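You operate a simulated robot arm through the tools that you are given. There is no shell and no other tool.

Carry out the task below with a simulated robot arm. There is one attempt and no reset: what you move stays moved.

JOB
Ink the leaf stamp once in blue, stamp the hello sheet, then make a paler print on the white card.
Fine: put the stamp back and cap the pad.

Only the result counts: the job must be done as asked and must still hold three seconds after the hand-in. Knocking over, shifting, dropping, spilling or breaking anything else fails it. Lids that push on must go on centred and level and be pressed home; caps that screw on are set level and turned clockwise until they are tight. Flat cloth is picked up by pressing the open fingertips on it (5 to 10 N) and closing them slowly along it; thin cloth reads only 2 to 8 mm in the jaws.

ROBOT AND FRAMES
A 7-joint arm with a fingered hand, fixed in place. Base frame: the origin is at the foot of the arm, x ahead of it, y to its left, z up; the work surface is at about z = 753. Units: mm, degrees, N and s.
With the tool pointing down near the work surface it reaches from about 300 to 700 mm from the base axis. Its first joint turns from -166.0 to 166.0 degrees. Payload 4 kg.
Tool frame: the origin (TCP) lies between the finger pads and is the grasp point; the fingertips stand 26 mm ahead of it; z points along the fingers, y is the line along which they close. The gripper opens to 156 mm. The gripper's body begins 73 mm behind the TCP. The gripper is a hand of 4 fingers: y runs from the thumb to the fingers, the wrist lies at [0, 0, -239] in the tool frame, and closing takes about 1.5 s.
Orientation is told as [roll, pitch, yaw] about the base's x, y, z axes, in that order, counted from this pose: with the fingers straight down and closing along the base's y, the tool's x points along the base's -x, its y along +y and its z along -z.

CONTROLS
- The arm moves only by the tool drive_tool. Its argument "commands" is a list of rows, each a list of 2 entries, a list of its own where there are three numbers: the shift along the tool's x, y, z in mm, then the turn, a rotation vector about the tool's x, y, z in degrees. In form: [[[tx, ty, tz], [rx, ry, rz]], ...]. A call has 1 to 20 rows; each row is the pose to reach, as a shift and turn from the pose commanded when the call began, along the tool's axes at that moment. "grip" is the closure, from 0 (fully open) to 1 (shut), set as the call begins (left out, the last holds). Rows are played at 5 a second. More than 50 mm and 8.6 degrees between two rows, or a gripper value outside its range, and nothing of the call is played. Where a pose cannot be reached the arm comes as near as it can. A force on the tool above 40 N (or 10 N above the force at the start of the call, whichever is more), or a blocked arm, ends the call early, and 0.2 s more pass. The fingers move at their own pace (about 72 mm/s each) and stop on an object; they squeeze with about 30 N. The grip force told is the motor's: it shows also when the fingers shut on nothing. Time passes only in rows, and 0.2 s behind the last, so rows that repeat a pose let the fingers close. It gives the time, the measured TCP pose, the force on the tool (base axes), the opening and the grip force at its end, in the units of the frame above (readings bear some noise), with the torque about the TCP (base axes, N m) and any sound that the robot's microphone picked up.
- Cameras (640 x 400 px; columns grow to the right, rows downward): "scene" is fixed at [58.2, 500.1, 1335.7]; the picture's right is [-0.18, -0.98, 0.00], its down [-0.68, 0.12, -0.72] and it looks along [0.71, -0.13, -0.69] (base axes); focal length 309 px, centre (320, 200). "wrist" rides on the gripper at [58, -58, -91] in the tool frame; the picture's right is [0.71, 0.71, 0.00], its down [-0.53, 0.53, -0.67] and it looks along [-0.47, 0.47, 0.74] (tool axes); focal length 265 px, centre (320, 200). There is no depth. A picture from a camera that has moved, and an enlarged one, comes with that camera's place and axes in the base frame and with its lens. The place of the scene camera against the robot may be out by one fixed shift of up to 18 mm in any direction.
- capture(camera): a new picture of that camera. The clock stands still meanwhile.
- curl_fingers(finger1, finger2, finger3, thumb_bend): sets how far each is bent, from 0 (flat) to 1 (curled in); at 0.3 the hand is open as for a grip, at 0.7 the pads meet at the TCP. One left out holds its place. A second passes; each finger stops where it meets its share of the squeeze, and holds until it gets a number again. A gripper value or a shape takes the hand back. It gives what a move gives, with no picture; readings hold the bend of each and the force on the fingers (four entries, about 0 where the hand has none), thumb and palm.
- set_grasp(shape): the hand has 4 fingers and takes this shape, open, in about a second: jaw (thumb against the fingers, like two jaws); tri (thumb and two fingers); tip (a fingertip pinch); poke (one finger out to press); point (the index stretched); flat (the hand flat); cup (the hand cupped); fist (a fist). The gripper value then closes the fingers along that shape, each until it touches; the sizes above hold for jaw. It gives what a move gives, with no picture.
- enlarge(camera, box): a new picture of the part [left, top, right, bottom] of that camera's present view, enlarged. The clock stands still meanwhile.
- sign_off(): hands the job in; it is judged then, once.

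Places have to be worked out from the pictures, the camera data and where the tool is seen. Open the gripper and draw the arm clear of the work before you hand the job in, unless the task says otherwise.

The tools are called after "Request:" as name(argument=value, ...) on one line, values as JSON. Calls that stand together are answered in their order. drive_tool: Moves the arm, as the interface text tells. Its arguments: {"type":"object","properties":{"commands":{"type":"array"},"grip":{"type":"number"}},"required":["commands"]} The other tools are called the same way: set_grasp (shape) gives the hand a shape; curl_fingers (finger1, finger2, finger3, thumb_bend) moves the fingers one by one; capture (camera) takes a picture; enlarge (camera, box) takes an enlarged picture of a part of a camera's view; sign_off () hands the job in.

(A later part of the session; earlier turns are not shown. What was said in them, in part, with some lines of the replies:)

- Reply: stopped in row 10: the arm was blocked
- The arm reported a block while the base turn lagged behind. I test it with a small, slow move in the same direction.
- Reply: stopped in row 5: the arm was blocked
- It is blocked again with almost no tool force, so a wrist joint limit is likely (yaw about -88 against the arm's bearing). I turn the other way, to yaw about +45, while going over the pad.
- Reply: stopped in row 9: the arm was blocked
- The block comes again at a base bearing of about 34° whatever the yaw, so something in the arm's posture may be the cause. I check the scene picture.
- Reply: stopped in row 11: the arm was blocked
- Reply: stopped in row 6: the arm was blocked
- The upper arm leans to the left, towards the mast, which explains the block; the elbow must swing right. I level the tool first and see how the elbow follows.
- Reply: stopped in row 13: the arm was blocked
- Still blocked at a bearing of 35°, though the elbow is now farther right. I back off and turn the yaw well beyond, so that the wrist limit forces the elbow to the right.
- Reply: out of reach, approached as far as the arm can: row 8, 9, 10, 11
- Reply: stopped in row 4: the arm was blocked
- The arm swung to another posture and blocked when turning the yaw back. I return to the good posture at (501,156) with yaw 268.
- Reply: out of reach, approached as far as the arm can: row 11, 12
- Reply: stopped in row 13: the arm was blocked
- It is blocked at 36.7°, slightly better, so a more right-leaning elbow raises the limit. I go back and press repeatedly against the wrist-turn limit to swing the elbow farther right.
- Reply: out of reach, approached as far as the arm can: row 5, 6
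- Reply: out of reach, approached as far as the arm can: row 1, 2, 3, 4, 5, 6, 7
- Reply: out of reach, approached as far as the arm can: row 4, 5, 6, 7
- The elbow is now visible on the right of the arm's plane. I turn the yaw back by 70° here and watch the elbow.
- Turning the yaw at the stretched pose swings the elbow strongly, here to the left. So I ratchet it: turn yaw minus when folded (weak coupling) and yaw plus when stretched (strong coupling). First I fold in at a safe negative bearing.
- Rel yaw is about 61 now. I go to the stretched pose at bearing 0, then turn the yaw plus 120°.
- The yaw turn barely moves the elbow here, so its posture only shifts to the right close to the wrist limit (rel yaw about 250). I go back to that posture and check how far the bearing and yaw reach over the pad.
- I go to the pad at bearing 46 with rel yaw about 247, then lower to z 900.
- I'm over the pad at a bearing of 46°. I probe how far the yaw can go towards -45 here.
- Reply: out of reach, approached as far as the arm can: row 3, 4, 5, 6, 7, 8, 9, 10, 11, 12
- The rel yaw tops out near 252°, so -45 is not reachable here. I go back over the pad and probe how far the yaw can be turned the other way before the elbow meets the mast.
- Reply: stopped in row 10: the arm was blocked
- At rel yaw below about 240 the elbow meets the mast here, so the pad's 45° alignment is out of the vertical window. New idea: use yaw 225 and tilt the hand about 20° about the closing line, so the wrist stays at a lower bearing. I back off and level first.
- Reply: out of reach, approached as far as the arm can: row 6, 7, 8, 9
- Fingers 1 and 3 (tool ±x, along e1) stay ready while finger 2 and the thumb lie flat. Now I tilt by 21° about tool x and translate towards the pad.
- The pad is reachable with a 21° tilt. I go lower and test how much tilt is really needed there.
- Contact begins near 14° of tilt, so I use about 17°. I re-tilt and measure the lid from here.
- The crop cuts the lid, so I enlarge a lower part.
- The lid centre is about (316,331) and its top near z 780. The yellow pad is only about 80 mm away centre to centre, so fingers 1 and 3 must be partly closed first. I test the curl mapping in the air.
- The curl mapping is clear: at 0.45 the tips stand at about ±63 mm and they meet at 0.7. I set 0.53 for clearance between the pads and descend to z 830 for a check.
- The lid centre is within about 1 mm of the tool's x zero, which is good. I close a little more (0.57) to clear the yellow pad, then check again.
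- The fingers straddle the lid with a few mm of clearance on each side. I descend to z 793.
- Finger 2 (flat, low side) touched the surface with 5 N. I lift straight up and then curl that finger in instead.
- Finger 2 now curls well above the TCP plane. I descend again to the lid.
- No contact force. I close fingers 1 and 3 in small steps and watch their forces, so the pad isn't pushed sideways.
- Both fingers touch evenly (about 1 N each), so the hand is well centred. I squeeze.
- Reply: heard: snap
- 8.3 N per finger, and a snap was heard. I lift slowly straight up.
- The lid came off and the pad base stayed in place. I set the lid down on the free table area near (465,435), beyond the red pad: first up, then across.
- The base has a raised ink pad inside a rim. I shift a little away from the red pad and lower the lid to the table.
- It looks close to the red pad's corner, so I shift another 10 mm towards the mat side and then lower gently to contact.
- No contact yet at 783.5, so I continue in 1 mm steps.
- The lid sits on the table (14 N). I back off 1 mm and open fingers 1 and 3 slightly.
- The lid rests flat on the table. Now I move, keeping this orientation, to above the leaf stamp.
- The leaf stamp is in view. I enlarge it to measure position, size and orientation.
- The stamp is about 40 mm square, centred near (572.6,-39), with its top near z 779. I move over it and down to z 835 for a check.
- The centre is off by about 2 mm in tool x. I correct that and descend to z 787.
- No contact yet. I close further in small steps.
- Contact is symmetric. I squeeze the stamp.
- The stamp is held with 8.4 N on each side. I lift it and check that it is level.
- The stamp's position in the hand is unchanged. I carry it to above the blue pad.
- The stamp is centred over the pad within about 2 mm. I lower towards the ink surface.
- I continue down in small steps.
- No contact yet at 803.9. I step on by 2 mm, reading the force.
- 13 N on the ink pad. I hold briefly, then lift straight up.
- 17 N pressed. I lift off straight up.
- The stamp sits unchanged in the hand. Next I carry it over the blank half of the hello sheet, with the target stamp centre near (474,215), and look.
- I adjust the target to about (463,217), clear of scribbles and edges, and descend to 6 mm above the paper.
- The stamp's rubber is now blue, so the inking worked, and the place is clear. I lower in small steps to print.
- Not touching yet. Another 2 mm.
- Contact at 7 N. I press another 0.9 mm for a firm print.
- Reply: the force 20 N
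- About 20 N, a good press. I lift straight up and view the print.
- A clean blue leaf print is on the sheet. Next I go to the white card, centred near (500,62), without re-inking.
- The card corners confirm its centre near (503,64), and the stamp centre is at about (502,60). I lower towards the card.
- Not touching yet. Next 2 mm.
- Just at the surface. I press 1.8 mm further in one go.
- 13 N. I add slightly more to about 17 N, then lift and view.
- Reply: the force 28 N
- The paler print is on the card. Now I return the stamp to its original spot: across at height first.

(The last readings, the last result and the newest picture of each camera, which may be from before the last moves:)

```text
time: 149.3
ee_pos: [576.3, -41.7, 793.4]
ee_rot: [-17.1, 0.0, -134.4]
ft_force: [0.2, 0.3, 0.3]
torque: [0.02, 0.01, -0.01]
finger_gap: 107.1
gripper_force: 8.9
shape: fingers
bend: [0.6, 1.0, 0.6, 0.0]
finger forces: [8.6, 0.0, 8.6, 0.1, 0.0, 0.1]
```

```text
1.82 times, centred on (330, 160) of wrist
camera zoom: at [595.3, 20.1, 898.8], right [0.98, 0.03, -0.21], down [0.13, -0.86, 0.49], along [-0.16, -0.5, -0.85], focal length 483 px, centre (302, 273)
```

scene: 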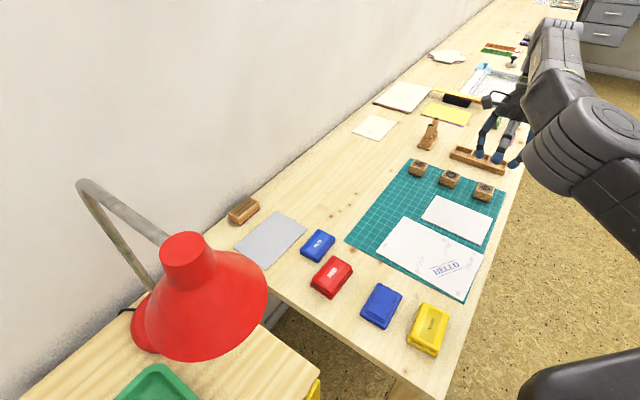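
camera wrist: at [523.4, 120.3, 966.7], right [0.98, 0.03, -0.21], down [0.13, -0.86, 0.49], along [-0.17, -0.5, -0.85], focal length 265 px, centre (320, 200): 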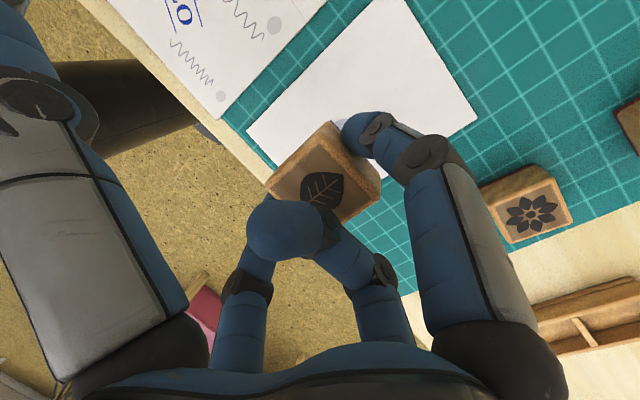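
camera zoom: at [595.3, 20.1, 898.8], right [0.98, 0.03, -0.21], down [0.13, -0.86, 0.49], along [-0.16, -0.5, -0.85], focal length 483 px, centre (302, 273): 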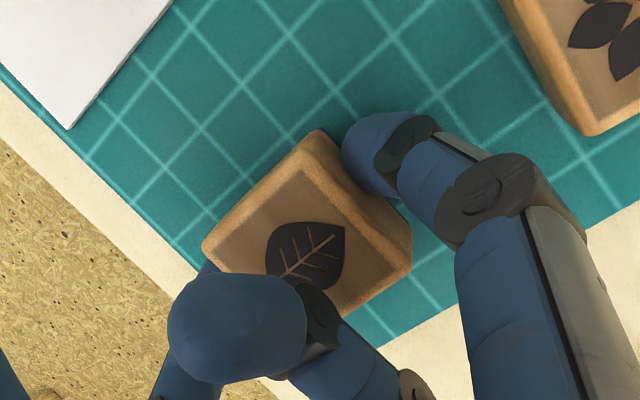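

I'm back over the original spot within 1 mm. I lower the last mm until it touches.

Request:
drive_tool(commands=[[[0, 0.5, 1.6], [0, 0, 0]], [[0, 1, 3.3], [0, 0, 0]], [[0, 1.5, 4.9], [0, 0, 0]], [[0, 1.5, 4.9], [0, 0, 0]]])

Request:
drive_tool(commands=[[[0, 0.3, 1], [0, 0, 0]], [[0, 0.45, 1.5], [0, 0, 0]], [[0, 0.45, 1.5], [0, 0, 0]]])

```text
time: 150.3
ee_pos: [576.0, -42.3, 789.8]
ee_rot: [-17.0, 0.0, -134.7]
ft_force: [0.2, -0.8, -0.1]
torque: [0.01, 0.03, -0.01]
finger_gap: 106.8
gripper_force: 8.6
shape: fingers
bend: [0.6, 1.0, 0.6, 0.0]
finger forces: [8.6, 0.0, 8.6, 0.0, 0.1, 0.1]
```

```text
time: 151.1
ee_pos: [576.0, -42.1, 788.1]
ee_rot: [-17.0, 0.0, -134.5]
ft_force: [-0.4, 0.2, 0.3]
torque: [-0.02, 0.0, -0.03]
finger_gap: 106.9
gripper_force: 8.5
shape: fingers
bend: [0.6, 1.0, 0.6, 0.0]
finger forces: [8.6, 0.0, 8.5, 0.0, 0.1, 0.1]
```

Request:
drive_tool(commands=[[[0, 0.25, 0.8], [0, 0, 0]], [[0, 0.45, 1.5], [0, 0, 0]], [[0, 0.45, 1.5], [0, 0, 0]]])

```text
time: 151.9
ee_pos: [575.9, -41.6, 786.7]
ee_rot: [-16.9, 0.0, -134.5]
ft_force: [0.4, 0.2, 1.5]
torque: [-0.01, -0.04, 0.0]
finger_gap: 106.9
gripper_force: 8.9
shape: fingers
bend: [0.6, 1.0, 0.6, 0.0]
finger forces: [9.4, 0.0, 8.6, 0.0, 0.0, 0.1]
```

It touches lightly (1.5 N). I release symmetrically and rise.

Request:
curl_fingers(finger1=0.56, finger3=0.56)

Request:
drive_tool(commands=[[[0, -2, -6], [0, 0, 0]], [[0, -5, -16], [0, 0, 0]], [[0, -11, -36], [0, 0, 0]], [[0, -19, -61], [0, 0, 0]], [[0, -28, -92], [0, 0, 0]], [[0, -28, -92], [0, 0, 0]]])

Request:
capture(camera="wrist")

Request:
enlarge(camera="scene", box=[380, 130, 540, 230])

```text
time: 152.9
ee_pos: [576.0, -41.2, 787.2]
ee_rot: [-17.0, -0.1, -134.5]
ft_force: [-0.1, -0.8, 6.8]
torque: [-0.05, 0.01, 0.02]
finger_gap: 108.2
gripper_force: 3.2
shape: fingers
bend: [0.57, 1.0, 0.57, 0.0]
finger forces: [2.9, 0.0, 3.2, 0.0, 0.0, 0.0]
```

```text
time: 154.3
ee_pos: [575.6, -41.2, 883.8]
ee_rot: [-17.0, 0.0, -134.5]
ft_force: [-0.3, -0.5, 0.3]
torque: [0.01, 0.01, 0.03]
finger_gap: 109.0
gripper_force: 0.0
shape: fingers
bend: [0.56, 1.0, 0.56, 0.0]
finger forces: [0.0, 0.0, 0.0, 0.0, 0.0, 0.1]
```

```text
taken
camera wrist: at [594.7, 19.8, 988.0], right [0.98, 0.03, -0.21], down [0.13, -0.86, 0.48], along [-0.17, -0.5, -0.85], focal length 265 px, centre (320, 200)
```

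wrist: 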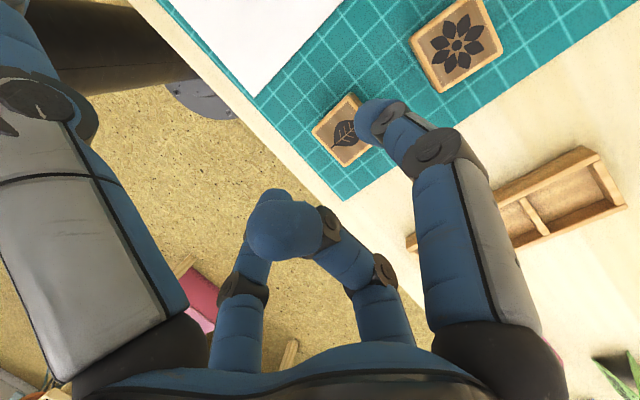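

```text
4.00 times, centred on (460, 180) of scene
camera zoom: at [58.2, 500.1, 1335.7], right [-0.18, -0.98, 0.0], down [-0.68, 0.12, -0.72], along [0.71, -0.13, -0.69], focal length 1235 px, centre (-240, 280)
```

zoom: 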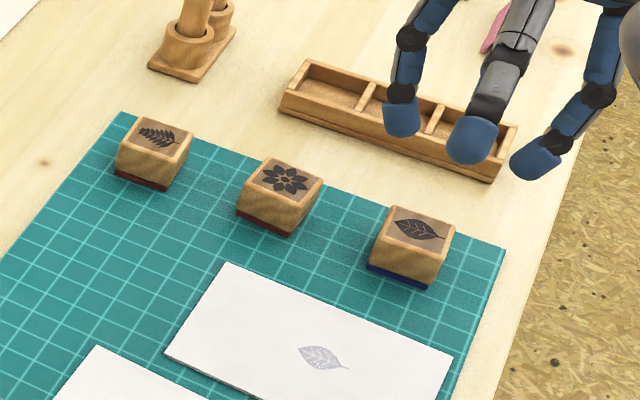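

The stamp is back on its spot, flat. Now I fetch the lid and go above it at (485,425).

Request:
drive_tool(commands=[[[13, -19, 6], [0, 0, 0]], [[27, -37, 11], [0, 0, 0]], [[40, -56, 17], [0, 0, 0]], [[54, -75, 23], [0, 0, 0]], [[67, -94, 29], [0, 0, 0]], [[81, -112, 34], [0, 0, 0]], [[94, -131, 40], [0, 0, 0]], [[108, -150, 46], [0, 0, 0]], [[121, -169, 52], [0, 0, 0]], [[135, -187, 57], [0, 0, 0]], [[148, -206, 63], [0, 0, 0]], [[161, -225, 69], [0, 0, 0]], [[175, -243, 74], [0, 0, 0]], [[188, -262, 80], [0, 0, 0]], [[202, -281, 86], [0, 0, 0]], [[215, -300, 92], [0, 0, 0]], [[229, -318, 97], [0, 0, 0]], [[242, -337, 103], [0, 0, 0]], [[256, -356, 109], [0, 0, 0]], [[269, -374.5, 114.5], [0, 0, 0]]])

Request:
drive_tool(commands=[[[0, 5, 16], [0, 0, 0]], [[0, 10, 32], [0, 0, 0]], [[0, 14, 45], [0, 0, 0]], [[0, 14, 45], [0, 0, 0]]])

Request:
enlarge(camera="wrist", box=[200, 50, 460, 270])

```text
time: 158.5
ee_pos: [485.9, 424.6, 883.0]
ee_rot: [-17.0, -0.1, -134.6]
ft_force: [0.0, -0.1, -0.5]
torque: [-0.02, 0.01, 0.01]
finger_gap: 109.0
gripper_force: 0.0
shape: fingers
bend: [0.56, 1.0, 0.56, 0.0]
finger forces: [0.0, 0.0, 0.1, 0.1, 0.1, 0.1]
```

```text
time: 159.5
ee_pos: [485.9, 425.8, 834.8]
ee_rot: [-17.0, 0.0, -134.5]
ft_force: [0.4, -0.4, -0.6]
torque: [0.0, -0.02, 0.03]
finger_gap: 109.0
gripper_force: 0.1
shape: fingers
bend: [0.56, 1.0, 0.56, 0.0]
finger forces: [0.1, 0.1, 0.1, 0.1, 0.0, 0.1]
```

```text
1.82 times, centred on (330, 160) of wrist
camera zoom: at [505.0, 488.0, 939.4], right [0.98, 0.03, -0.21], down [0.13, -0.86, 0.49], along [-0.16, -0.5, -0.85], focal length 483 px, centre (302, 273)
```

zoom: 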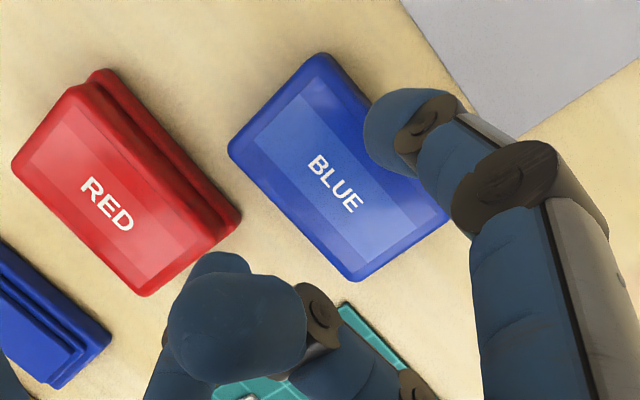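

The lid is well aligned between the fingers. I descend to the same grip height (TCP z about 784).

Request:
drive_tool(commands=[[[0, 4, 13], [0, 0, 0]], [[0, 8, 26], [0, 0, 0]], [[0, 11.5, 37], [0, 0, 0]], [[0, 13.5, 44], [0, 0, 0]], [[0, 14.7, 48], [0, 0, 0]], [[0, 14.7, 48], [0, 0, 0]]])

Request:
curl_fingers(finger1=0.585, finger3=0.585)

```text
time: 160.9
ee_pos: [486.6, 424.0, 786.4]
ee_rot: [-17.0, 0.0, -134.6]
ft_force: [-0.7, -0.2, -0.2]
torque: [0.01, 0.0, 0.0]
finger_gap: 109.3
gripper_force: 0.0
shape: fingers
bend: [0.56, 1.0, 0.56, 0.0]
finger forces: [0.1, 0.0, 0.0, 0.0, 0.0, 0.1]
```

```text
time: 161.9
ee_pos: [485.9, 425.4, 785.1]
ee_rot: [-17.0, 0.0, -134.4]
ft_force: [0.3, 0.4, 0.4]
torque: [0.02, 0.01, -0.01]
finger_gap: 108.9
gripper_force: 1.1
shape: fingers
bend: [0.57, 1.0, 0.57, 0.0]
finger forces: [1.0, 0.0, 0.9, 0.0, 0.0, 0.0]
```

Symmetric contact. I squeeze and lift.

Request:
curl_fingers(finger1=0.75, finger3=0.75)

Request:
drive_tool(commands=[[[0, -1, -3], [0, 0, 0]], [[0, -4, -12], [0, 0, 0]], [[0, -9, -28], [0, 0, 0]], [[0, -16, -52], [0, 0, 0]], [[0, -22, -72], [0, 0, 0]], [[0, -22, -72], [0, 0, 0]]])

Request:
enlarge(camera="wrist", box=[200, 50, 460, 270])

```text
time: 162.9
ee_pos: [484.8, 425.6, 785.4]
ee_rot: [-17.1, 0.0, -134.6]
ft_force: [-0.1, 0.8, 0.4]
torque: [0.0, 0.02, 0.02]
finger_gap: 108.3
gripper_force: 7.7
shape: fingers
bend: [0.58, 1.0, 0.58, 0.0]
finger forces: [8.2, 0.0, 8.3, 0.1, 0.0, 0.1]
```

```text
time: 164.3
ee_pos: [485.7, 423.5, 861.1]
ee_rot: [-17.0, 0.1, -134.7]
ft_force: [-0.2, -0.1, 0.2]
torque: [0.0, 0.01, -0.01]
finger_gap: 108.4
gripper_force: 8.2
shape: fingers
bend: [0.58, 1.0, 0.58, 0.0]
finger forces: [8.2, 0.0, 8.2, 0.1, 0.0, 0.1]
```

```text
1.82 times, centred on (330, 160) of wrist
camera zoom: at [505.1, 485.7, 966.2], right [0.98, 0.03, -0.21], down [0.13, -0.86, 0.48], along [-0.17, -0.5, -0.85], focal length 483 px, centre (302, 273)
```

zoom: 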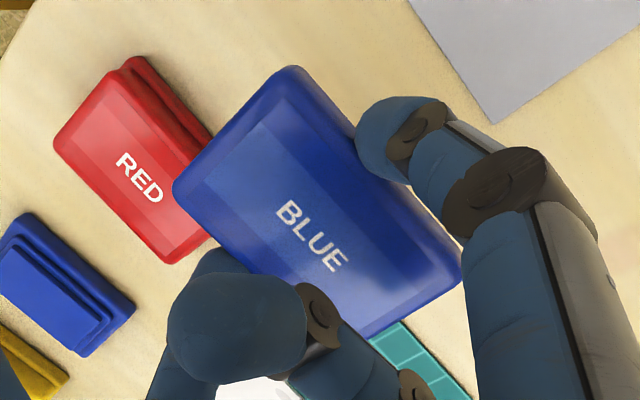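

The lid is gripped as before. I carry it back over the pad base at height.

Request:
drive_tool(commands=[[[-19, -5, 1.5], [0, 0, 0]], [[-37, -10, 3], [0, 0, 0]], [[-56, -15, 4.5], [0, 0, 0]], [[-75, -20, 6], [0, 0, 0]], [[-93, -25, 7.5], [0, 0, 0]], [[-112, -30, 9], [0, 0, 0]], [[-131, -35, 10.5], [0, 0, 0]], [[-149, -40, 12], [0, 0, 0]], [[-168, -45, 13.5], [0, 0, 0]], [[-187, -50, 15], [0, 0, 0]], [[-187, -50, 15], [0, 0, 0]]])

Request:
enlarge(camera="wrist", box=[200, 50, 460, 270])

Request:
enlarge(camera="scene", box=[320, 210, 460, 350])

```text
time: 166.7
ee_pos: [331.3, 311.6, 858.5]
ee_rot: [-16.4, -0.4, -137.3]
ft_force: [-0.6, 0.1, -0.4]
torque: [-0.02, 0.04, -0.01]
finger_gap: 108.6
gripper_force: 8.5
shape: fingers
bend: [0.58, 1.0, 0.58, 0.0]
finger forces: [8.2, 0.0, 8.2, 0.0, 0.0, 0.1]
```

```text
1.82 times, centred on (330, 160) of wrist
camera zoom: at [354.0, 374.0, 962.1], right [0.98, -0.02, -0.2], down [0.09, -0.86, 0.5], along [-0.19, -0.5, -0.84], focal length 483 px, centre (302, 273)
```

zoom: 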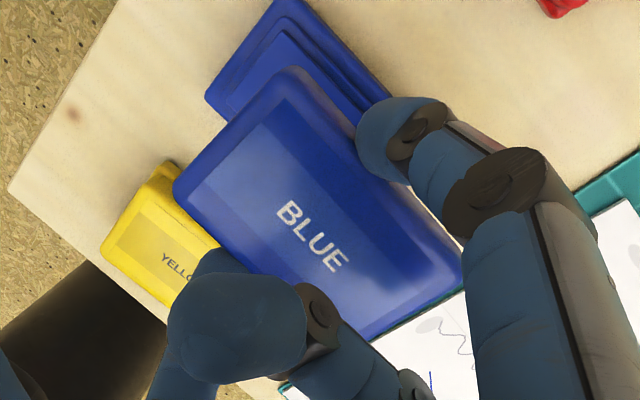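

```text
2.86 times, centred on (390, 280) of scene
camera zoom: at [58.2, 500.1, 1335.7], right [-0.18, -0.98, 0.0], down [-0.68, 0.12, -0.72], along [0.71, -0.13, -0.69], focal length 882 px, centre (120, -29)
```

zoom: 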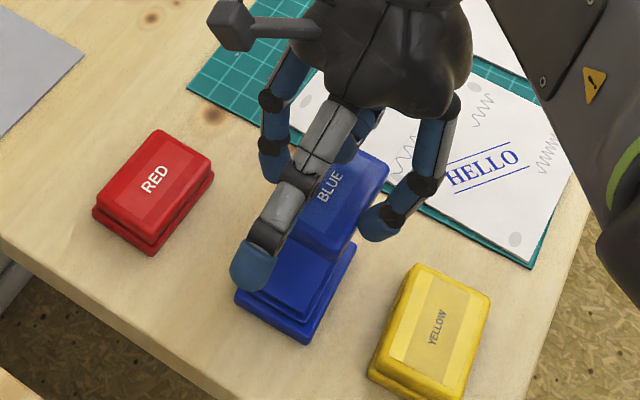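

The arm brushed the mast again on this path (pose about 20 mm off), as the elbow posture depends on the route. I go back along the earlier successful route, via the stamp side.

Request:
drive_tool(commands=[[[-4, 21, -6.5], [0, 0, 0]], [[-8, 42, -13], [0, 0, 0]], [[-12, 63, -19], [0, 0, 0]], [[-16, 85, -26], [0, 0, 0]], [[-20, 106, -32], [0, 0, 0]], [[-25, 127, -39], [0, 0, 0]], [[-29, 148, -45], [0, 0, 0]], [[-33, 169, -52], [0, 0, 0]], [[-37, 190, -58], [0, 0, 0]], [[-41, 211, -65], [0, 0, 0]], [[-45, 232, -71], [0, 0, 0]], [[-49, 254, -78], [0, 0, 0]], [[-53, 275, -84], [0, 0, 0]], [[-57, 296, -90], [0, 0, 0]], [[-61, 317, -97], [0, 0, 0]], [[-65, 338, -103], [0, 0, 0]], [[-69, 359, -110], [0, 0, 0]], [[-74, 380, -116], [0, 0, 0]], [[-78, 402, -123], [0, 0, 0]], [[-82, 423, -129], [0, 0, 0]]])

Request:
capture(camera="scene")

```text
time: 170.9
ee_pos: [576.3, -38.8, 860.0]
ee_rot: [-17.0, 0.1, -134.4]
ft_force: [0.1, 0.6, -0.1]
torque: [-0.01, 0.01, -0.01]
finger_gap: 108.3
gripper_force: 8.0
shape: fingers
bend: [0.58, 1.0, 0.58, 0.0]
finger forces: [8.1, 0.1, 8.1, 0.0, 0.0, 0.0]
```

```text
taken
```

scene: 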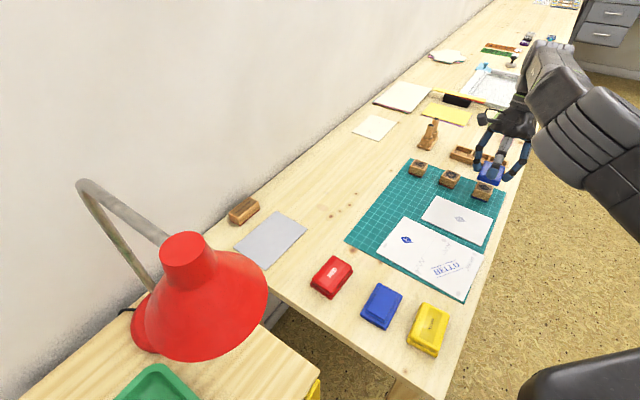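

Now I return along the route that worked, 15 mm higher.

Request:
drive_tool(commands=[[[4, -25, -8], [0, 0, 0]], [[8, -46, -1], [0, 0, 0]], [[12, -67, 5], [0, 0, 0]], [[16, -89, 12], [0, 0, 0]], [[20, -110, 18], [0, 0, 0]], [[25, -131, 25], [0, 0, 0]], [[29, -152, 31], [0, 0, 0]], [[33, -173, 38], [0, 0, 0]], [[37, -194, 44], [0, 0, 0]], [[41, -215, 51], [0, 0, 0]], [[45, -236, 57], [0, 0, 0]], [[49, -258, 64], [0, 0, 0]], [[53, -279, 70], [0, 0, 0]], [[57, -300, 76], [0, 0, 0]], [[61, -321, 83], [0, 0, 0]], [[65, -342, 89], [0, 0, 0]], [[69, -363, 96], [0, 0, 0]], [[74, -384, 102], [0, 0, 0]], [[78, -406, 109], [0, 0, 0]], [[82, -427, 115], [0, 0, 0]]])

Request:
capture(camera="scene")

Request:
enlarge(camera="wrist", box=[200, 50, 460, 270])

```text
time: 175.1
ee_pos: [317.6, 329.4, 874.8]
ee_rot: [-17.0, 0.1, -134.7]
ft_force: [-0.2, 0.3, 0.4]
torque: [0.02, 0.01, 0.0]
finger_gap: 108.5
gripper_force: 7.6
shape: fingers
bend: [0.58, 1.0, 0.58, 0.0]
finger forces: [8.0, 0.0, 8.0, 0.1, 0.1, 0.1]
```

```text
taken
```

scene: 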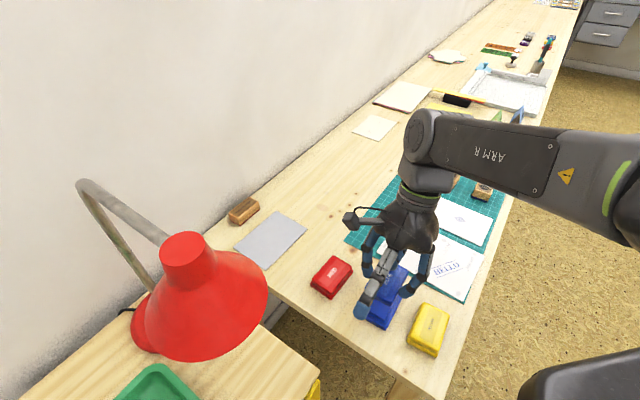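

```text
1.82 times, centred on (330, 160) of wrist
camera zoom: at [336.8, 392.4, 979.7], right [0.98, 0.03, -0.21], down [0.13, -0.86, 0.49], along [-0.17, -0.5, -0.85], focal length 483 px, centre (302, 273)
```

zoom: 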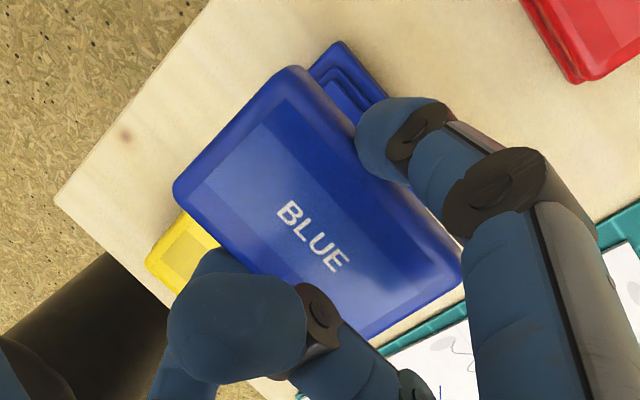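

The route worked and the pose is accurate. I lower to z 826 to compare with the earlier picture at that height.

Request:
drive_tool(commands=[[[0, 5, 16], [0, 0, 0]], [[0, 10, 32], [0, 0, 0]], [[0, 14.3, 47], [0, 0, 0]], [[0, 14.3, 47], [0, 0, 0]]])

Request:
enlarge(camera="wrist", box=[200, 50, 460, 270])

Request:
enlarge(camera="scene", box=[330, 230, 450, 350])

```text
time: 176.1
ee_pos: [315.8, 327.7, 826.3]
ee_rot: [-16.9, 0.1, -134.6]
ft_force: [-0.8, 0.9, -0.6]
torque: [-0.01, 0.01, 0.02]
finger_gap: 108.6
gripper_force: 7.9
shape: fingers
bend: [0.58, 1.0, 0.58, 0.0]
finger forces: [7.9, 0.1, 7.9, 0.1, 0.0, 0.0]
```

```text
1.82 times, centred on (330, 160) of wrist
camera zoom: at [335.7, 389.5, 931.0], right [0.98, 0.03, -0.21], down [0.13, -0.86, 0.49], along [-0.17, -0.5, -0.85], focal length 483 px, centre (302, 273)
```

zoom: 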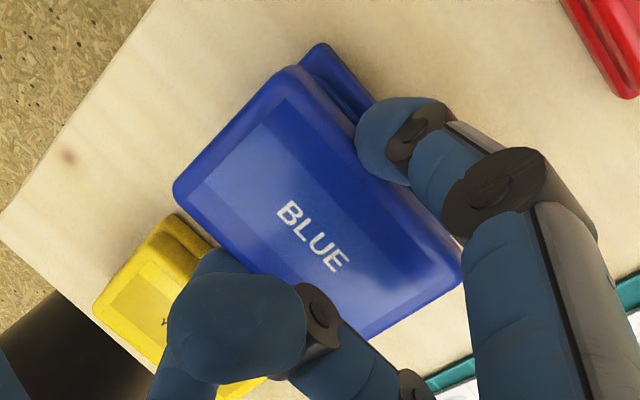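

```text
3.33 times, centred on (390, 290) of scene
camera zoom: at [58.2, 500.1, 1335.7], right [-0.18, -0.98, 0.0], down [-0.68, 0.12, -0.72], along [0.71, -0.13, -0.69], focal length 1029 px, centre (87, -100)
```

zoom: 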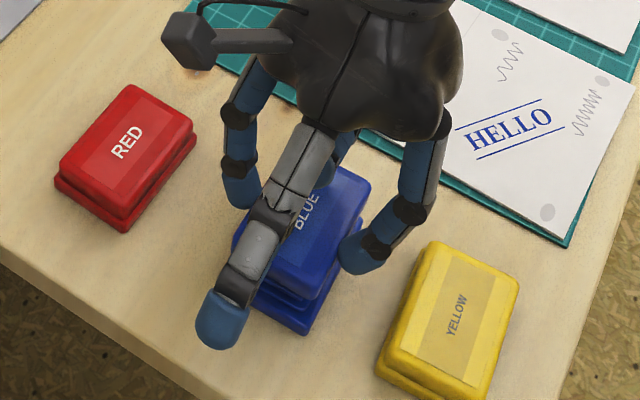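

The background has shifted by about 3 mm relative to the hand, so I need a finer alignment check. I lower to about 808, just above the ink pad, and look closely.

Request:
drive_tool(commands=[[[0, 2.6, 8.6], [0, 0, 0]], [[0, 5.2, 17.2], [0, 0, 0]], [[0, 5.2, 17.2], [0, 0, 0]]])

Request:
enlarge(camera="wrist", box=[200, 50, 460, 270])

Request:
enlarge(camera="wrist", box=[270, 50, 400, 150])

Request:
enlarge(camera="scene", box=[350, 255, 430, 335])

```text
time: 176.9
ee_pos: [316.8, 327.7, 808.1]
ee_rot: [-17.1, 0.0, -134.6]
ft_force: [1.1, 0.9, 0.0]
torque: [-0.01, -0.02, 0.01]
finger_gap: 108.5
gripper_force: 8.0
shape: fingers
bend: [0.58, 1.0, 0.58, 0.0]
finger forces: [8.0, 0.0, 8.0, 0.0, 0.0, 0.0]
```

```text
1.82 times, centred on (330, 160) of wrist
camera zoom: at [335.8, 390.0, 912.7], right [0.98, 0.03, -0.21], down [0.13, -0.86, 0.49], along [-0.17, -0.5, -0.85], focal length 483 px, centre (302, 273)
```

zoom: 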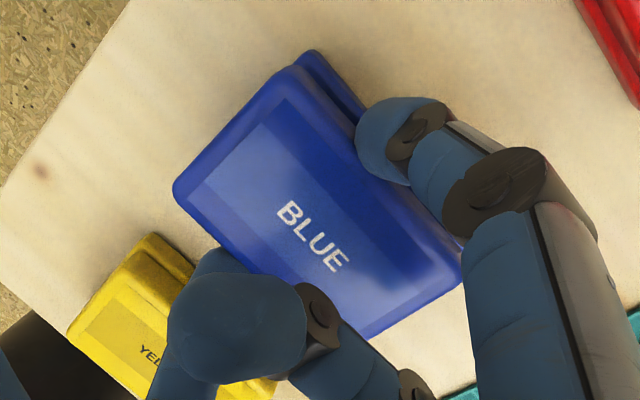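

```text
4.00 times, centred on (335, 100) of wrist
camera zoom: at [335.8, 390.0, 912.7], right [0.98, 0.03, -0.21], down [0.13, -0.86, 0.49], along [-0.17, -0.5, -0.85], focal length 1062 px, centre (260, 600)
```

zoom: 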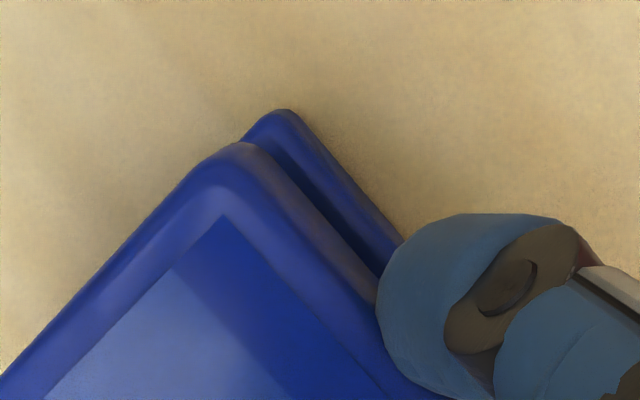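

```text
5.00 times, centred on (390, 295) of scene
camera zoom: at [58.2, 500.1, 1335.7], right [-0.18, -0.98, 0.0], down [-0.68, 0.12, -0.72], along [0.71, -0.13, -0.69], focal length 1544 px, centre (-30, -275)
```

zoom: 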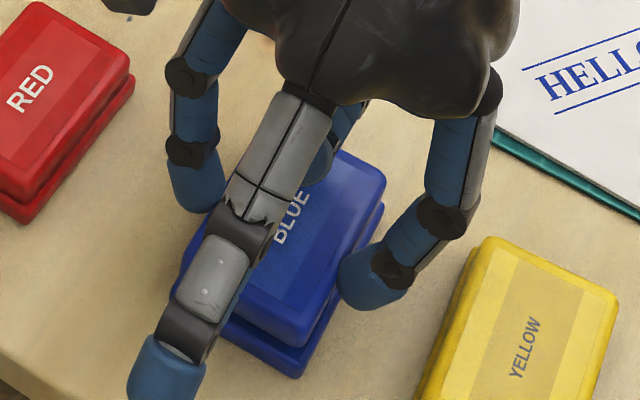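

The base hasn't moved, and the hand's e1 position matches the original grasp. The lid is about 2 mm too far towards +e2. I correct that and start lowering gently.

Request:
drive_tool(commands=[[[0, 1.9, -0.6], [0, 0, 0]], [[0, 2.5, 1.3], [0, 0, 0]], [[0, 3.1, 3.3], [0, 0, 0]], [[0, 3.1, 3.3], [0, 0, 0]]])

Request:
enlarge(camera="wrist", box=[270, 50, 400, 150])

Request:
drive_tool(commands=[[[0, 0.6, 2], [0, 0, 0]], [[0, 1.2, 4], [0, 0, 0]], [[0, 1.2, 4], [0, 0, 0]]])

```text
time: 177.9
ee_pos: [318.6, 326.7, 804.3]
ee_rot: [-16.9, 0.0, -134.4]
ft_force: [-0.3, -0.7, -0.5]
torque: [-0.01, 0.05, -0.03]
finger_gap: 108.3
gripper_force: 8.2
shape: fingers
bend: [0.58, 1.0, 0.58, 0.0]
finger forces: [8.1, 0.1, 8.0, 0.0, 0.1, 0.0]
```

```text
4.00 times, centred on (335, 100) of wrist
camera zoom: at [338.5, 388.6, 908.9], right [0.98, 0.03, -0.21], down [0.13, -0.86, 0.49], along [-0.16, -0.5, -0.85], focal length 1062 px, centre (260, 600)
```

zoom: 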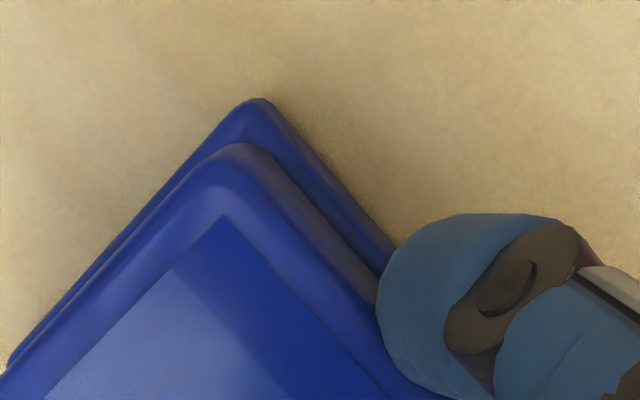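

```text
time: 178.7
ee_pos: [319.1, 327.4, 800.5]
ee_rot: [-16.9, 0.1, -134.5]
ft_force: [0.1, 0.7, -1.0]
torque: [0.02, 0.03, -0.03]
finger_gap: 108.5
gripper_force: 7.8
shape: fingers
bend: [0.58, 1.0, 0.58, 0.0]
finger forces: [7.9, 0.0, 8.0, 0.0, 0.1, 0.0]
```

No resistance; the lid's rim is now below the ink pad's top. I check the margins and go on.

Request:
enlarge(camera="wrist", box=[270, 50, 400, 150])

Request:
enlarge(camera="scene", box=[350, 255, 430, 335])

Request:
drive_tool(commands=[[[0, 0.45, 1.5], [0, 0, 0]], [[0, 0.9, 3], [0, 0, 0]], [[0, 0.9, 3], [0, 0, 0]]])

```text
4.00 times, centred on (335, 100) of wrist
camera zoom: at [338.3, 388.6, 905.0], right [0.98, 0.03, -0.21], down [0.13, -0.86, 0.49], along [-0.16, -0.5, -0.85], focal length 1062 px, centre (260, 600)
```

zoom: 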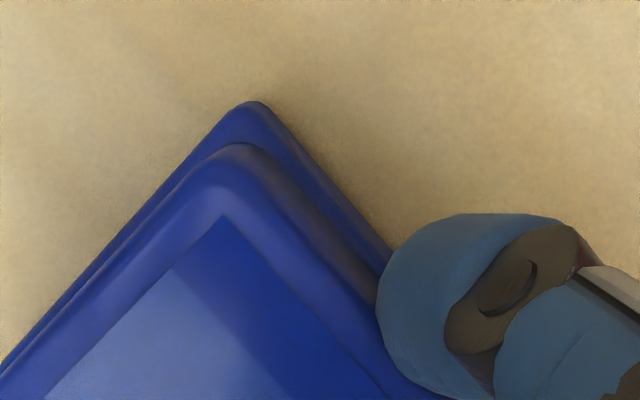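

```text
5.00 times, centred on (390, 295) of scene
camera zoom: at [58.2, 500.1, 1335.7], right [-0.18, -0.98, 0.0], down [-0.68, 0.12, -0.72], along [0.71, -0.13, -0.69], focal length 1544 px, centre (-30, -275)
```

zoom: 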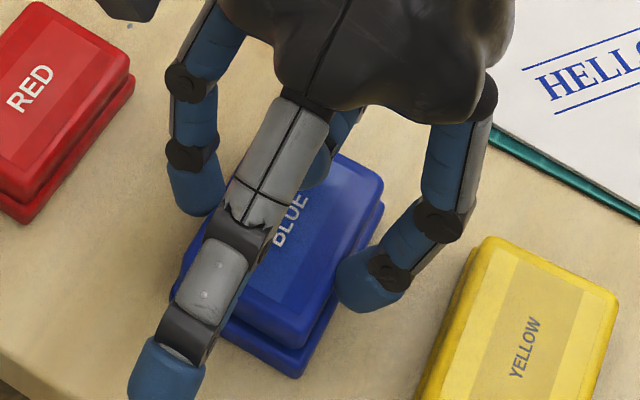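

```text
time: 179.5
ee_pos: [319.5, 327.4, 797.7]
ee_rot: [-17.0, 0.0, -134.7]
ft_force: [0.4, 1.2, 0.6]
torque: [0.06, 0.01, 0.01]
finger_gap: 108.0
gripper_force: 8.0
shape: fingers
bend: [0.58, 1.0, 0.58, 0.0]
finger forces: [8.2, 0.1, 8.1, 0.1, 0.1, 0.1]
```

The margins match the original closed lid within about 0.7 mm. I continue lowering.

Request:
drive_tool(commands=[[[0, 0.3, 1], [0, 0, 0]], [[0, 0.6, 2], [0, 0, 0]], [[0, 0.6, 2], [0, 0, 0]]])

```text
time: 180.3
ee_pos: [318.7, 327.1, 794.8]
ee_rot: [-17.0, 0.0, -134.6]
ft_force: [0.1, -1.1, 5.7]
torque: [0.03, 0.01, 0.0]
finger_gap: 107.9
gripper_force: 9.5
shape: fingers
bend: [0.58, 1.0, 0.58, 0.0]
finger forces: [9.1, 0.0, 9.4, 0.1, 0.1, 0.0]
```

Contact at 5.7 N near the expected seat height. I press on gently.

Request:
drive_tool(commands=[[[0, 0.3, 1], [0, 0, 0]], [[0, 0.3, 1], [0, 0, 0]]])

Request:
drive_tool(commands=[[[0, 0.25, 0.8], [0, 0, 0]], [[0, 0.25, 0.8], [0, 0, 0]]])

Request:
enlarge(camera="wrist", box=[200, 50, 460, 270])

Request:
enlarge(camera="scene", box=[350, 255, 430, 335])

```text
time: 180.9
ee_pos: [319.2, 326.8, 794.5]
ee_rot: [-17.0, 0.0, -134.6]
ft_force: [1.6, -0.9, 11.7]
torque: [0.01, 0.02, 0.02]
finger_gap: 107.8
gripper_force: 10.7
shape: fingers
bend: [0.58, 1.0, 0.58, 0.0]
finger forces: [10.8, 0.1, 10.6, 0.1, 0.0, 0.0]
```

```text
time: 181.5
ee_pos: [319.4, 326.3, 793.3]
ee_rot: [-17.0, 0.0, -134.6]
ft_force: [3.4, -2.8, 16.0]
torque: [0.04, 0.04, -0.03]
finger_gap: 107.6
gripper_force: 11.4
shape: fingers
bend: [0.58, 1.0, 0.58, 0.0]
finger forces: [11.4, 0.1, 11.4, 0.0, 0.0, 0.0]
```

```text
1.82 times, centred on (330, 160) of wrist
camera zoom: at [338.3, 388.1, 898.5], right [0.98, 0.03, -0.21], down [0.13, -0.87, 0.48], along [-0.16, -0.5, -0.85], focal length 483 px, centre (302, 273)
```

zoom: 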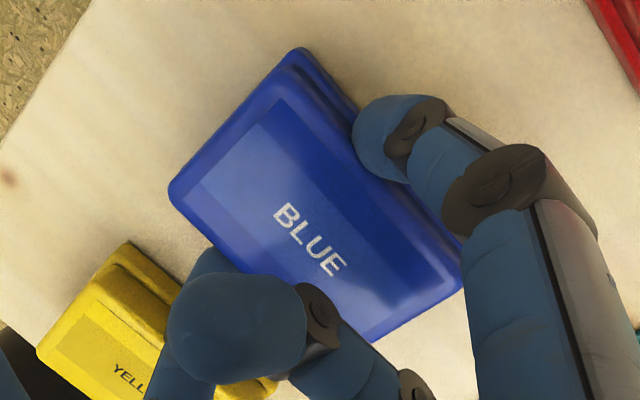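

```text
5.00 times, centred on (390, 295) of scene
camera zoom: at [58.2, 500.1, 1335.7], right [-0.18, -0.98, 0.0], down [-0.68, 0.12, -0.72], along [0.71, -0.13, -0.69], focal length 1544 px, centre (-30, -275)
```

zoom: 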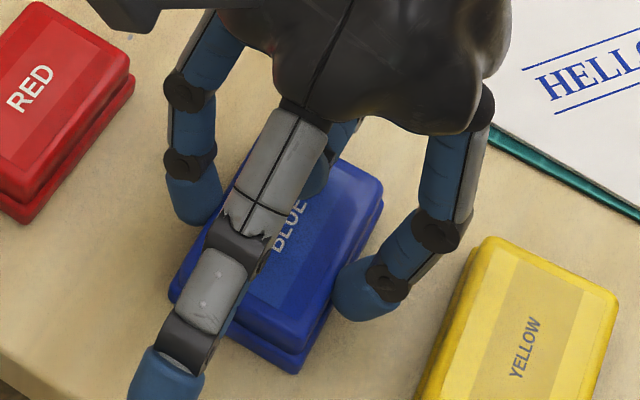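

16 N so far and no click yet. I press a bit harder while still holding it level.

Request:
drive_tool(commands=[[[0, 0.25, 0.8], [0, 0, 0]], [[0, 0.45, 1.5], [0, 0, 0]], [[0, 0.45, 1.5], [0, 0, 0]]])

```text
time: 182.3
ee_pos: [318.2, 326.0, 792.6]
ee_rot: [-16.9, 0.0, -134.6]
ft_force: [3.2, -2.4, 16.3]
torque: [0.05, 0.04, 0.0]
finger_gap: 107.0
gripper_force: 10.6
shape: fingers
bend: [0.58, 1.0, 0.58, 0.0]
finger forces: [11.8, 0.1, 11.4, 0.0, 0.0, 0.1]
```

The force stays at 16 N because the fingers slip on the lid. I release, rise and press the lid's top with closed fingertips.

Request:
drive_tool(commands=[[[0, -0.3, -1], [0, 0, 0]], [[0, -0.3, -1], [0, 0, 0]]])

Request:
curl_fingers(finger1=0.56, finger3=0.56)

Request:
drive_tool(commands=[[[0, -1, -4], [0, 0, 0]], [[0, -4, -14], [0, 0, 0]], [[0, -9, -30], [0, 0, 0]], [[0, -14, -46], [0, 0, 0]], [[0, -14, -46], [0, 0, 0]]])

Request:
enlarge(camera="wrist", box=[230, 50, 460, 230])

Request:
enlarge(camera="scene", box=[340, 250, 450, 350])

```text
time: 182.9
ee_pos: [319.8, 326.6, 791.9]
ee_rot: [-17.0, 0.0, -134.5]
ft_force: [2.1, -1.4, 14.4]
torque: [0.01, 0.05, 0.05]
finger_gap: 107.1
gripper_force: 11.2
shape: fingers
bend: [0.58, 1.0, 0.58, 0.0]
finger forces: [10.9, 0.0, 11.6, 0.1, 0.0, 0.0]
```

```text
time: 183.9
ee_pos: [318.3, 326.4, 793.0]
ee_rot: [-16.9, 0.0, -134.5]
ft_force: [-0.5, -1.3, -0.1]
torque: [-0.02, 0.0, -0.03]
finger_gap: 109.3
gripper_force: 0.1
shape: fingers
bend: [0.56, 1.0, 0.56, 0.0]
finger forces: [0.1, 0.0, 0.0, 0.0, 0.1, 0.1]
heard: snap
```

```text
time: 185.1
ee_pos: [319.5, 325.9, 842.4]
ee_rot: [-17.0, 0.0, -134.5]
ft_force: [-0.6, 0.0, 0.1]
torque: [0.01, 0.03, -0.01]
finger_gap: 109.3
gripper_force: 0.1
shape: fingers
bend: [0.56, 1.0, 0.56, 0.0]
finger forces: [0.0, 0.1, 0.0, 0.0, 0.1, 0.1]
```

```text
2.22 times, centred on (345, 140) of wrist
camera zoom: at [338.4, 388.4, 945.9], right [0.98, 0.03, -0.21], down [0.13, -0.86, 0.49], along [-0.16, -0.5, -0.85], focal length 590 px, centre (264, 333)
```

zoom: 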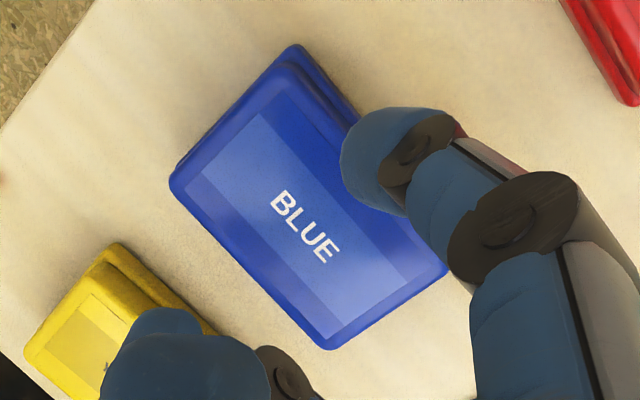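

```text
4.00 times, centred on (395, 300) of scene
camera zoom: at [58.2, 500.1, 1335.7], right [-0.18, -0.98, 0.0], down [-0.68, 0.12, -0.72], along [0.71, -0.13, -0.69], focal length 1235 px, centre (20, -200)
```

zoom: 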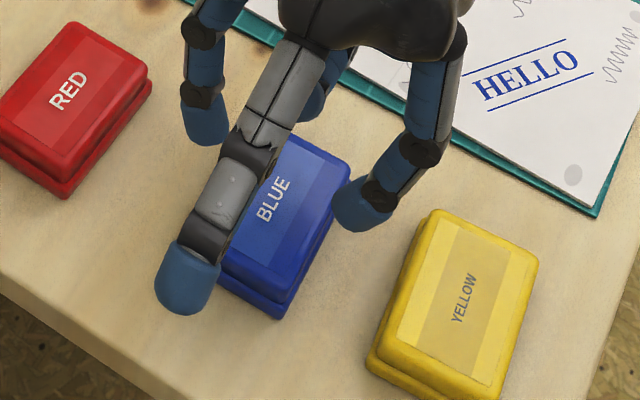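

A snap was heard on release and the lid looks seated like the others. To be sure it is home, I press its top centre with the two closed fingertips.

Request:
curl_fingers(finger1=0.7, finger3=0.7)

Request:
drive_tool(commands=[[[0, 5, 8], [0, 0, 0]], [[0, 8, 17], [0, 0, 0]], [[0, 10, 25], [0, 0, 0]], [[0, 10, 25], [0, 0, 0]]])

Request:
enlarge(camera="wrist", box=[200, 50, 460, 270])

Request:
enlarge(camera="scene", box=[340, 240, 450, 340])

```text
time: 186.1
ee_pos: [319.4, 325.5, 839.4]
ee_rot: [-17.0, 0.0, -134.4]
ft_force: [0.3, 0.3, 0.1]
torque: [-0.01, -0.03, 0.01]
finger_gap: 103.2
gripper_force: 0.0
shape: fingers
bend: [0.7, 1.0, 0.7, 0.0]
finger forces: [0.1, 0.0, 0.1, 0.1, 0.0, 0.0]
```

```text
time: 187.1
ee_pos: [320.6, 326.0, 814.7]
ee_rot: [-17.1, 0.0, -134.5]
ft_force: [0.0, -0.6, -0.8]
torque: [0.01, 0.02, 0.03]
finger_gap: 103.0
gripper_force: 0.1
shape: fingers
bend: [0.7, 1.0, 0.7, 0.0]
finger forces: [0.1, 0.1, 0.0, 0.0, 0.0, 0.0]
```

```text
1.82 times, centred on (330, 160) of wrist
camera zoom: at [340.0, 387.0, 918.6], right [0.98, 0.03, -0.21], down [0.13, -0.86, 0.48], along [-0.17, -0.5, -0.85], focal length 483 px, centre (302, 273)
```

zoom: 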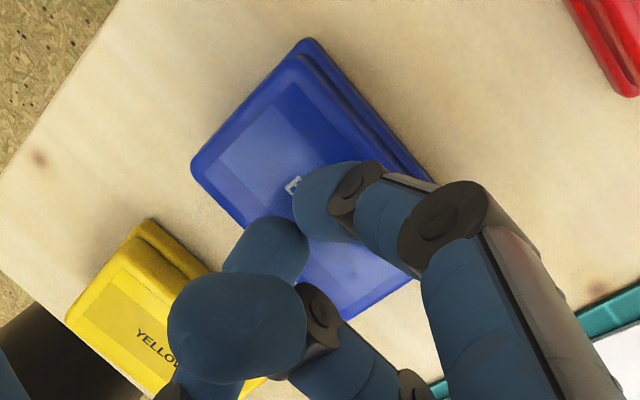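

```text
4.00 times, centred on (395, 290) of scene
camera zoom: at [58.2, 500.1, 1335.7], right [-0.18, -0.98, 0.0], down [-0.68, 0.12, -0.72], along [0.71, -0.13, -0.69], focal length 1235 px, centre (20, -160)
```

zoom: 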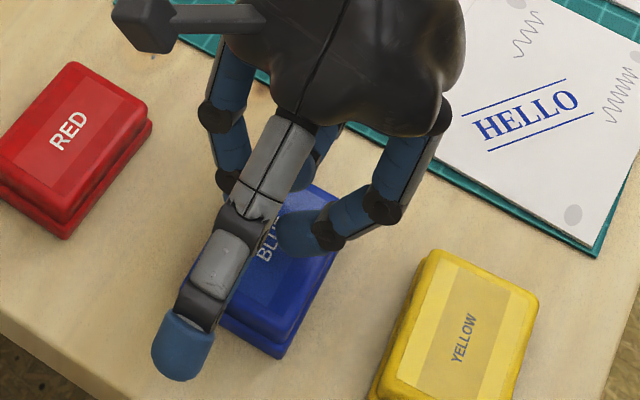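

The two tips are over the lid centre. I press down in small steps.

Request:
drive_tool(commands=[[[0, 0.6, 2], [0, 0, 0]], [[0, 1.2, 4], [0, 0, 0]], [[0, 1.8, 6], [0, 0, 0]], [[0, 1.8, 6], [0, 0, 0]]])

Request:
drive_tool(commands=[[[0, 0.6, 2], [0, 0, 0]], [[0, 0.9, 3], [0, 0, 0]], [[0, 0.9, 3], [0, 0, 0]]])

```text
time: 188.1
ee_pos: [320.6, 325.4, 808.3]
ee_rot: [-17.0, -0.1, -134.4]
ft_force: [0.0, -0.1, -0.7]
torque: [0.01, 0.02, 0.01]
finger_gap: 103.2
gripper_force: 0.0
shape: fingers
bend: [0.7, 1.0, 0.7, 0.0]
finger forces: [0.1, 0.1, 0.1, 0.0, 0.0, 0.1]
```

```text
time: 188.9
ee_pos: [320.5, 325.8, 805.0]
ee_rot: [-17.0, -0.1, -134.4]
ft_force: [0.4, 0.7, -0.5]
torque: [0.01, -0.01, 0.0]
finger_gap: 103.3
gripper_force: 0.1
shape: fingers
bend: [0.7, 1.0, 0.7, 0.0]
finger forces: [0.0, 0.0, 0.0, 0.0, 0.0, 0.1]
```

Request:
drive_tool(commands=[[[0, 0.45, 1.5], [0, 0, 0]], [[0, 0.9, 3], [0, 0, 0]], [[0, 0.9, 3], [0, 0, 0]]])

```text
time: 189.7
ee_pos: [320.9, 325.1, 802.9]
ee_rot: [-17.0, 0.3, -134.6]
ft_force: [4.2, 0.4, 17.3]
torque: [0.11, -0.07, -0.04]
finger_gap: 101.9
gripper_force: 8.8
shape: fingers
bend: [0.71, 1.0, 0.71, 0.0]
finger forces: [12.2, 0.1, 5.4, 0.0, 0.0, 0.1]
```

17 N on the lid with no further movement. One more firm push.

Request:
drive_tool(commands=[[[0, 0.3, 1], [0, 0, 0]], [[0, 0.3, 1], [0, 0, 0]]])

Request:
drive_tool(commands=[[[0, -1, -3], [0, 0, 0]], [[0, -4, -13], [0, 0, 0]], [[0, -10, -33], [0, 0, 0]], [[0, -20, -65], [0, 0, 0]], [[0, -30, -97], [0, 0, 0]], [[0, -30, -97], [0, 0, 0]]])

Request:
capture(camera="wrist")

Request:
enlarge(camera="scene", box=[300, 240, 460, 360])

```text
time: 190.3
ee_pos: [321.7, 325.3, 801.7]
ee_rot: [-17.0, 0.2, -134.6]
ft_force: [7.2, -2.0, 34.2]
torque: [0.09, -0.07, -0.05]
finger_gap: 101.2
gripper_force: 17.7
shape: fingers
bend: [0.72, 1.0, 0.71, 0.0]
finger forces: [21.0, 0.1, 13.2, 0.0, 0.1, 0.1]
```

```text
time: 191.7
ee_pos: [321.8, 327.5, 902.8]
ee_rot: [-17.0, 0.0, -134.5]
ft_force: [0.2, -0.7, 0.6]
torque: [-0.01, 0.0, -0.01]
finger_gap: 103.1
gripper_force: 0.0
shape: fingers
bend: [0.7, 1.0, 0.7, 0.0]
finger forces: [0.0, 0.0, 0.0, 0.0, 0.1, 0.0]
```

```text
taken
camera wrist: at [341.0, 389.3, 1008.2], right [0.98, 0.03, -0.21], down [0.13, -0.86, 0.49], along [-0.17, -0.5, -0.85], focal length 265 px, centre (320, 200)
```

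wrist: 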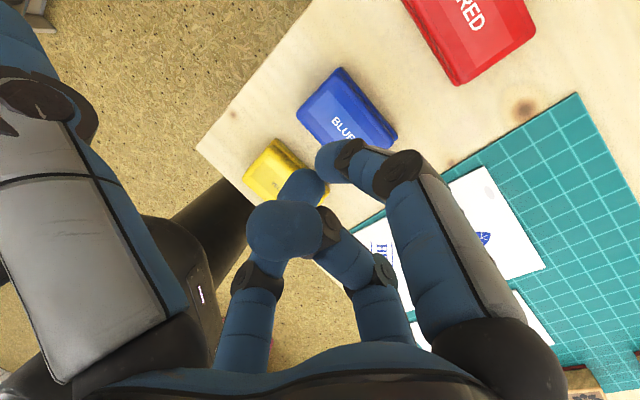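

```text
3.33 times, centred on (380, 300) of scene
camera zoom: at [58.2, 500.1, 1335.7], right [-0.18, -0.98, 0.0], down [-0.68, 0.12, -0.72], along [0.71, -0.13, -0.69], focal length 1029 px, centre (120, -133)
```

zoom: 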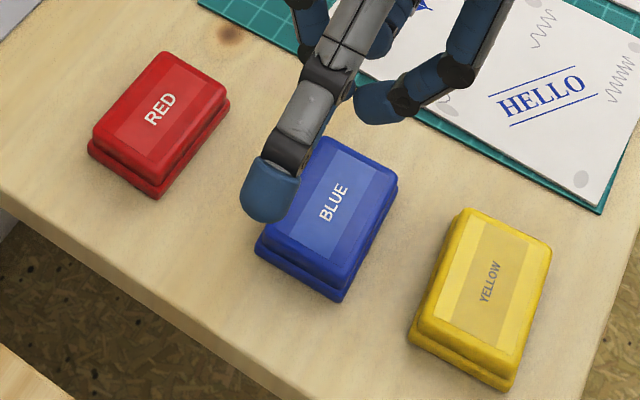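

The capped blue pad looks the same as at the start. I draw the arm clear by the safe route.

Request:
drive_tool(commands=[[[0, 15, -13], [0, 0, 0]], [[0, 32, -26], [0, 0, 0]], [[0, 48, -40], [0, 0, 0]], [[0, 64, -53], [0, 0, 0]], [[0, 80, -66], [0, 0, 0]], [[0, 95, -79], [0, 0, 0]], [[0, 111, -92], [0, 0, 0]], [[0, 127, -106], [0, 0, 0]], [[0, 142, -119], [0, 0, 0]], [[0, 158, -132], [0, 0, 0]], [[-15, 170, -136], [0, 0, 0]], [[-35, 185, -141], [0, 0, 0]], [[-60, 200, -146], [0, 0, 0]], [[-85, 212, -150], [0, 0, 0]], [[-110, 225, -154], [0, 0, 0]], [[-135, 240, -158], [0, 0, 0]], [[-160, 255, -163], [0, 0, 0]], [[-185, 270, -167], [0, 0, 0]], [[-185, 270, -167], [0, 0, 0]]])

Request:
set_grasp(shape="jaw")

Request:
capture(camera="scene")

```text
time: 195.7
ee_pos: [408.4, -21.7, 982.9]
ee_rot: [-17.0, 0.0, -134.5]
ft_force: [0.0, -0.3, 1.1]
torque: [-0.03, 0.03, -0.01]
finger_gap: 103.5
gripper_force: 0.1
shape: fingers
bend: [0.7, 1.0, 0.7, 0.0]
finger forces: [0.0, 0.1, 0.0, 0.1, 0.1, 0.0]
```

```text
time: 196.6
ee_pos: [408.7, -21.2, 982.4]
ee_rot: [-17.0, 0.0, -134.6]
ft_force: [-0.6, 0.2, -0.1]
torque: [0.03, -0.01, 0.01]
finger_gap: 155.8
gripper_force: 0.2
shape: jaw
bend: [0.3, 0.3, 0.3, 0.3]
finger forces: [0.0, 0.0, 0.0, 0.0, 0.1, 0.1]
```

```text
taken
```

scene: 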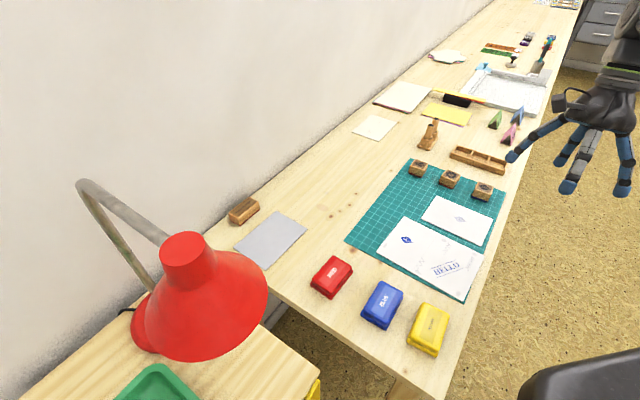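

The hand is open and clear. I take a last close check of the stamps, papers and pads.

Request:
enlarge(camera="scene", box=[380, 130, 540, 230])

Request:
enlarge(camera="scene", box=[300, 210, 500, 360])

```text
4.00 times, centred on (460, 180) of scene
camera zoom: at [58.2, 500.1, 1335.7], right [-0.18, -0.98, 0.0], down [-0.68, 0.12, -0.72], along [0.71, -0.13, -0.69], focal length 1235 px, centre (-240, 280)
```

zoom: 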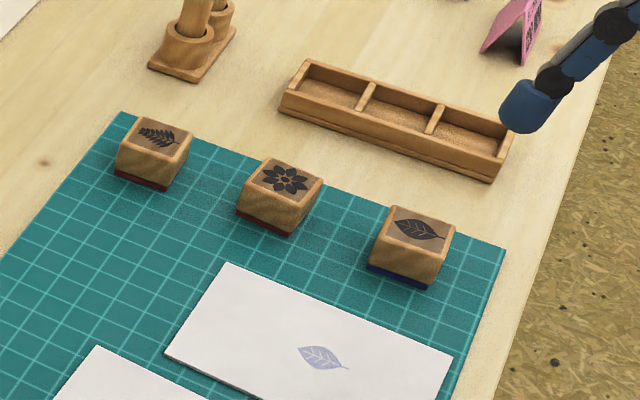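

```text
2.67 times, centred on (400, 285) of scene
camera zoom: at [58.2, 500.1, 1335.7], right [-0.18, -0.98, 0.0], down [-0.68, 0.12, -0.72], along [0.71, -0.13, -0.69], focal length 824 px, centre (107, -27)
```

zoom: 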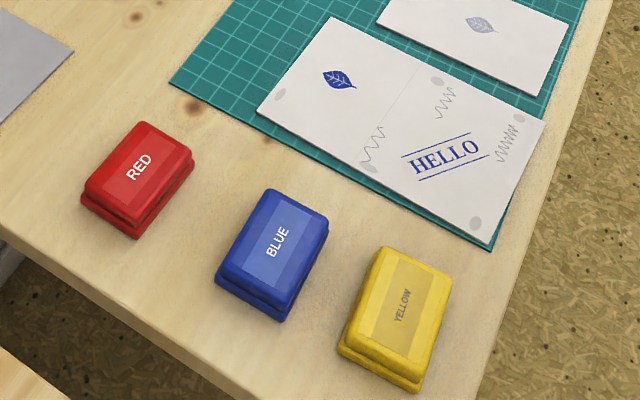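

Everything checks out:
- The hello sheet has a dark blue leaf print, and the card has a paler one.
- The leaf stamp stands on its spot, and the blue pad is capped and level.
- The hand is open and clear.

I hand the job in.

Request:
sign_off()

```text
The job is handed in.
```

The job is done and handed in; I haven't seen the verdict. I inked the leaf stamp once in blue and printed it on the blank half of the hello sheet. Then I made a paler print on the white card without re-inking. The stamp is back on the mat and the blue pad is capped.

- **Stamp position:** the stamp stands flat, about 4 mm off its original spot by the scene camera. I took "back" to mean where it started on the mat, not the three-compartment tray beside it.
- **Pad:** the pad base shows at most about 2 mm of shift. I heard the lid snap on as I released it, then pressed its top with about 34 N and it did not move further.
- **Finger touch:** while I was lining up to take the lid off, one finger pressed the sheet or mat with about 5 N. I saw no mark or shift from it afterwards.
- **Arm:** the mast beside the arm blocked its swing to the pad several times. I did the lid and stamp work with the hand tilted 17°; the prints came out clean.
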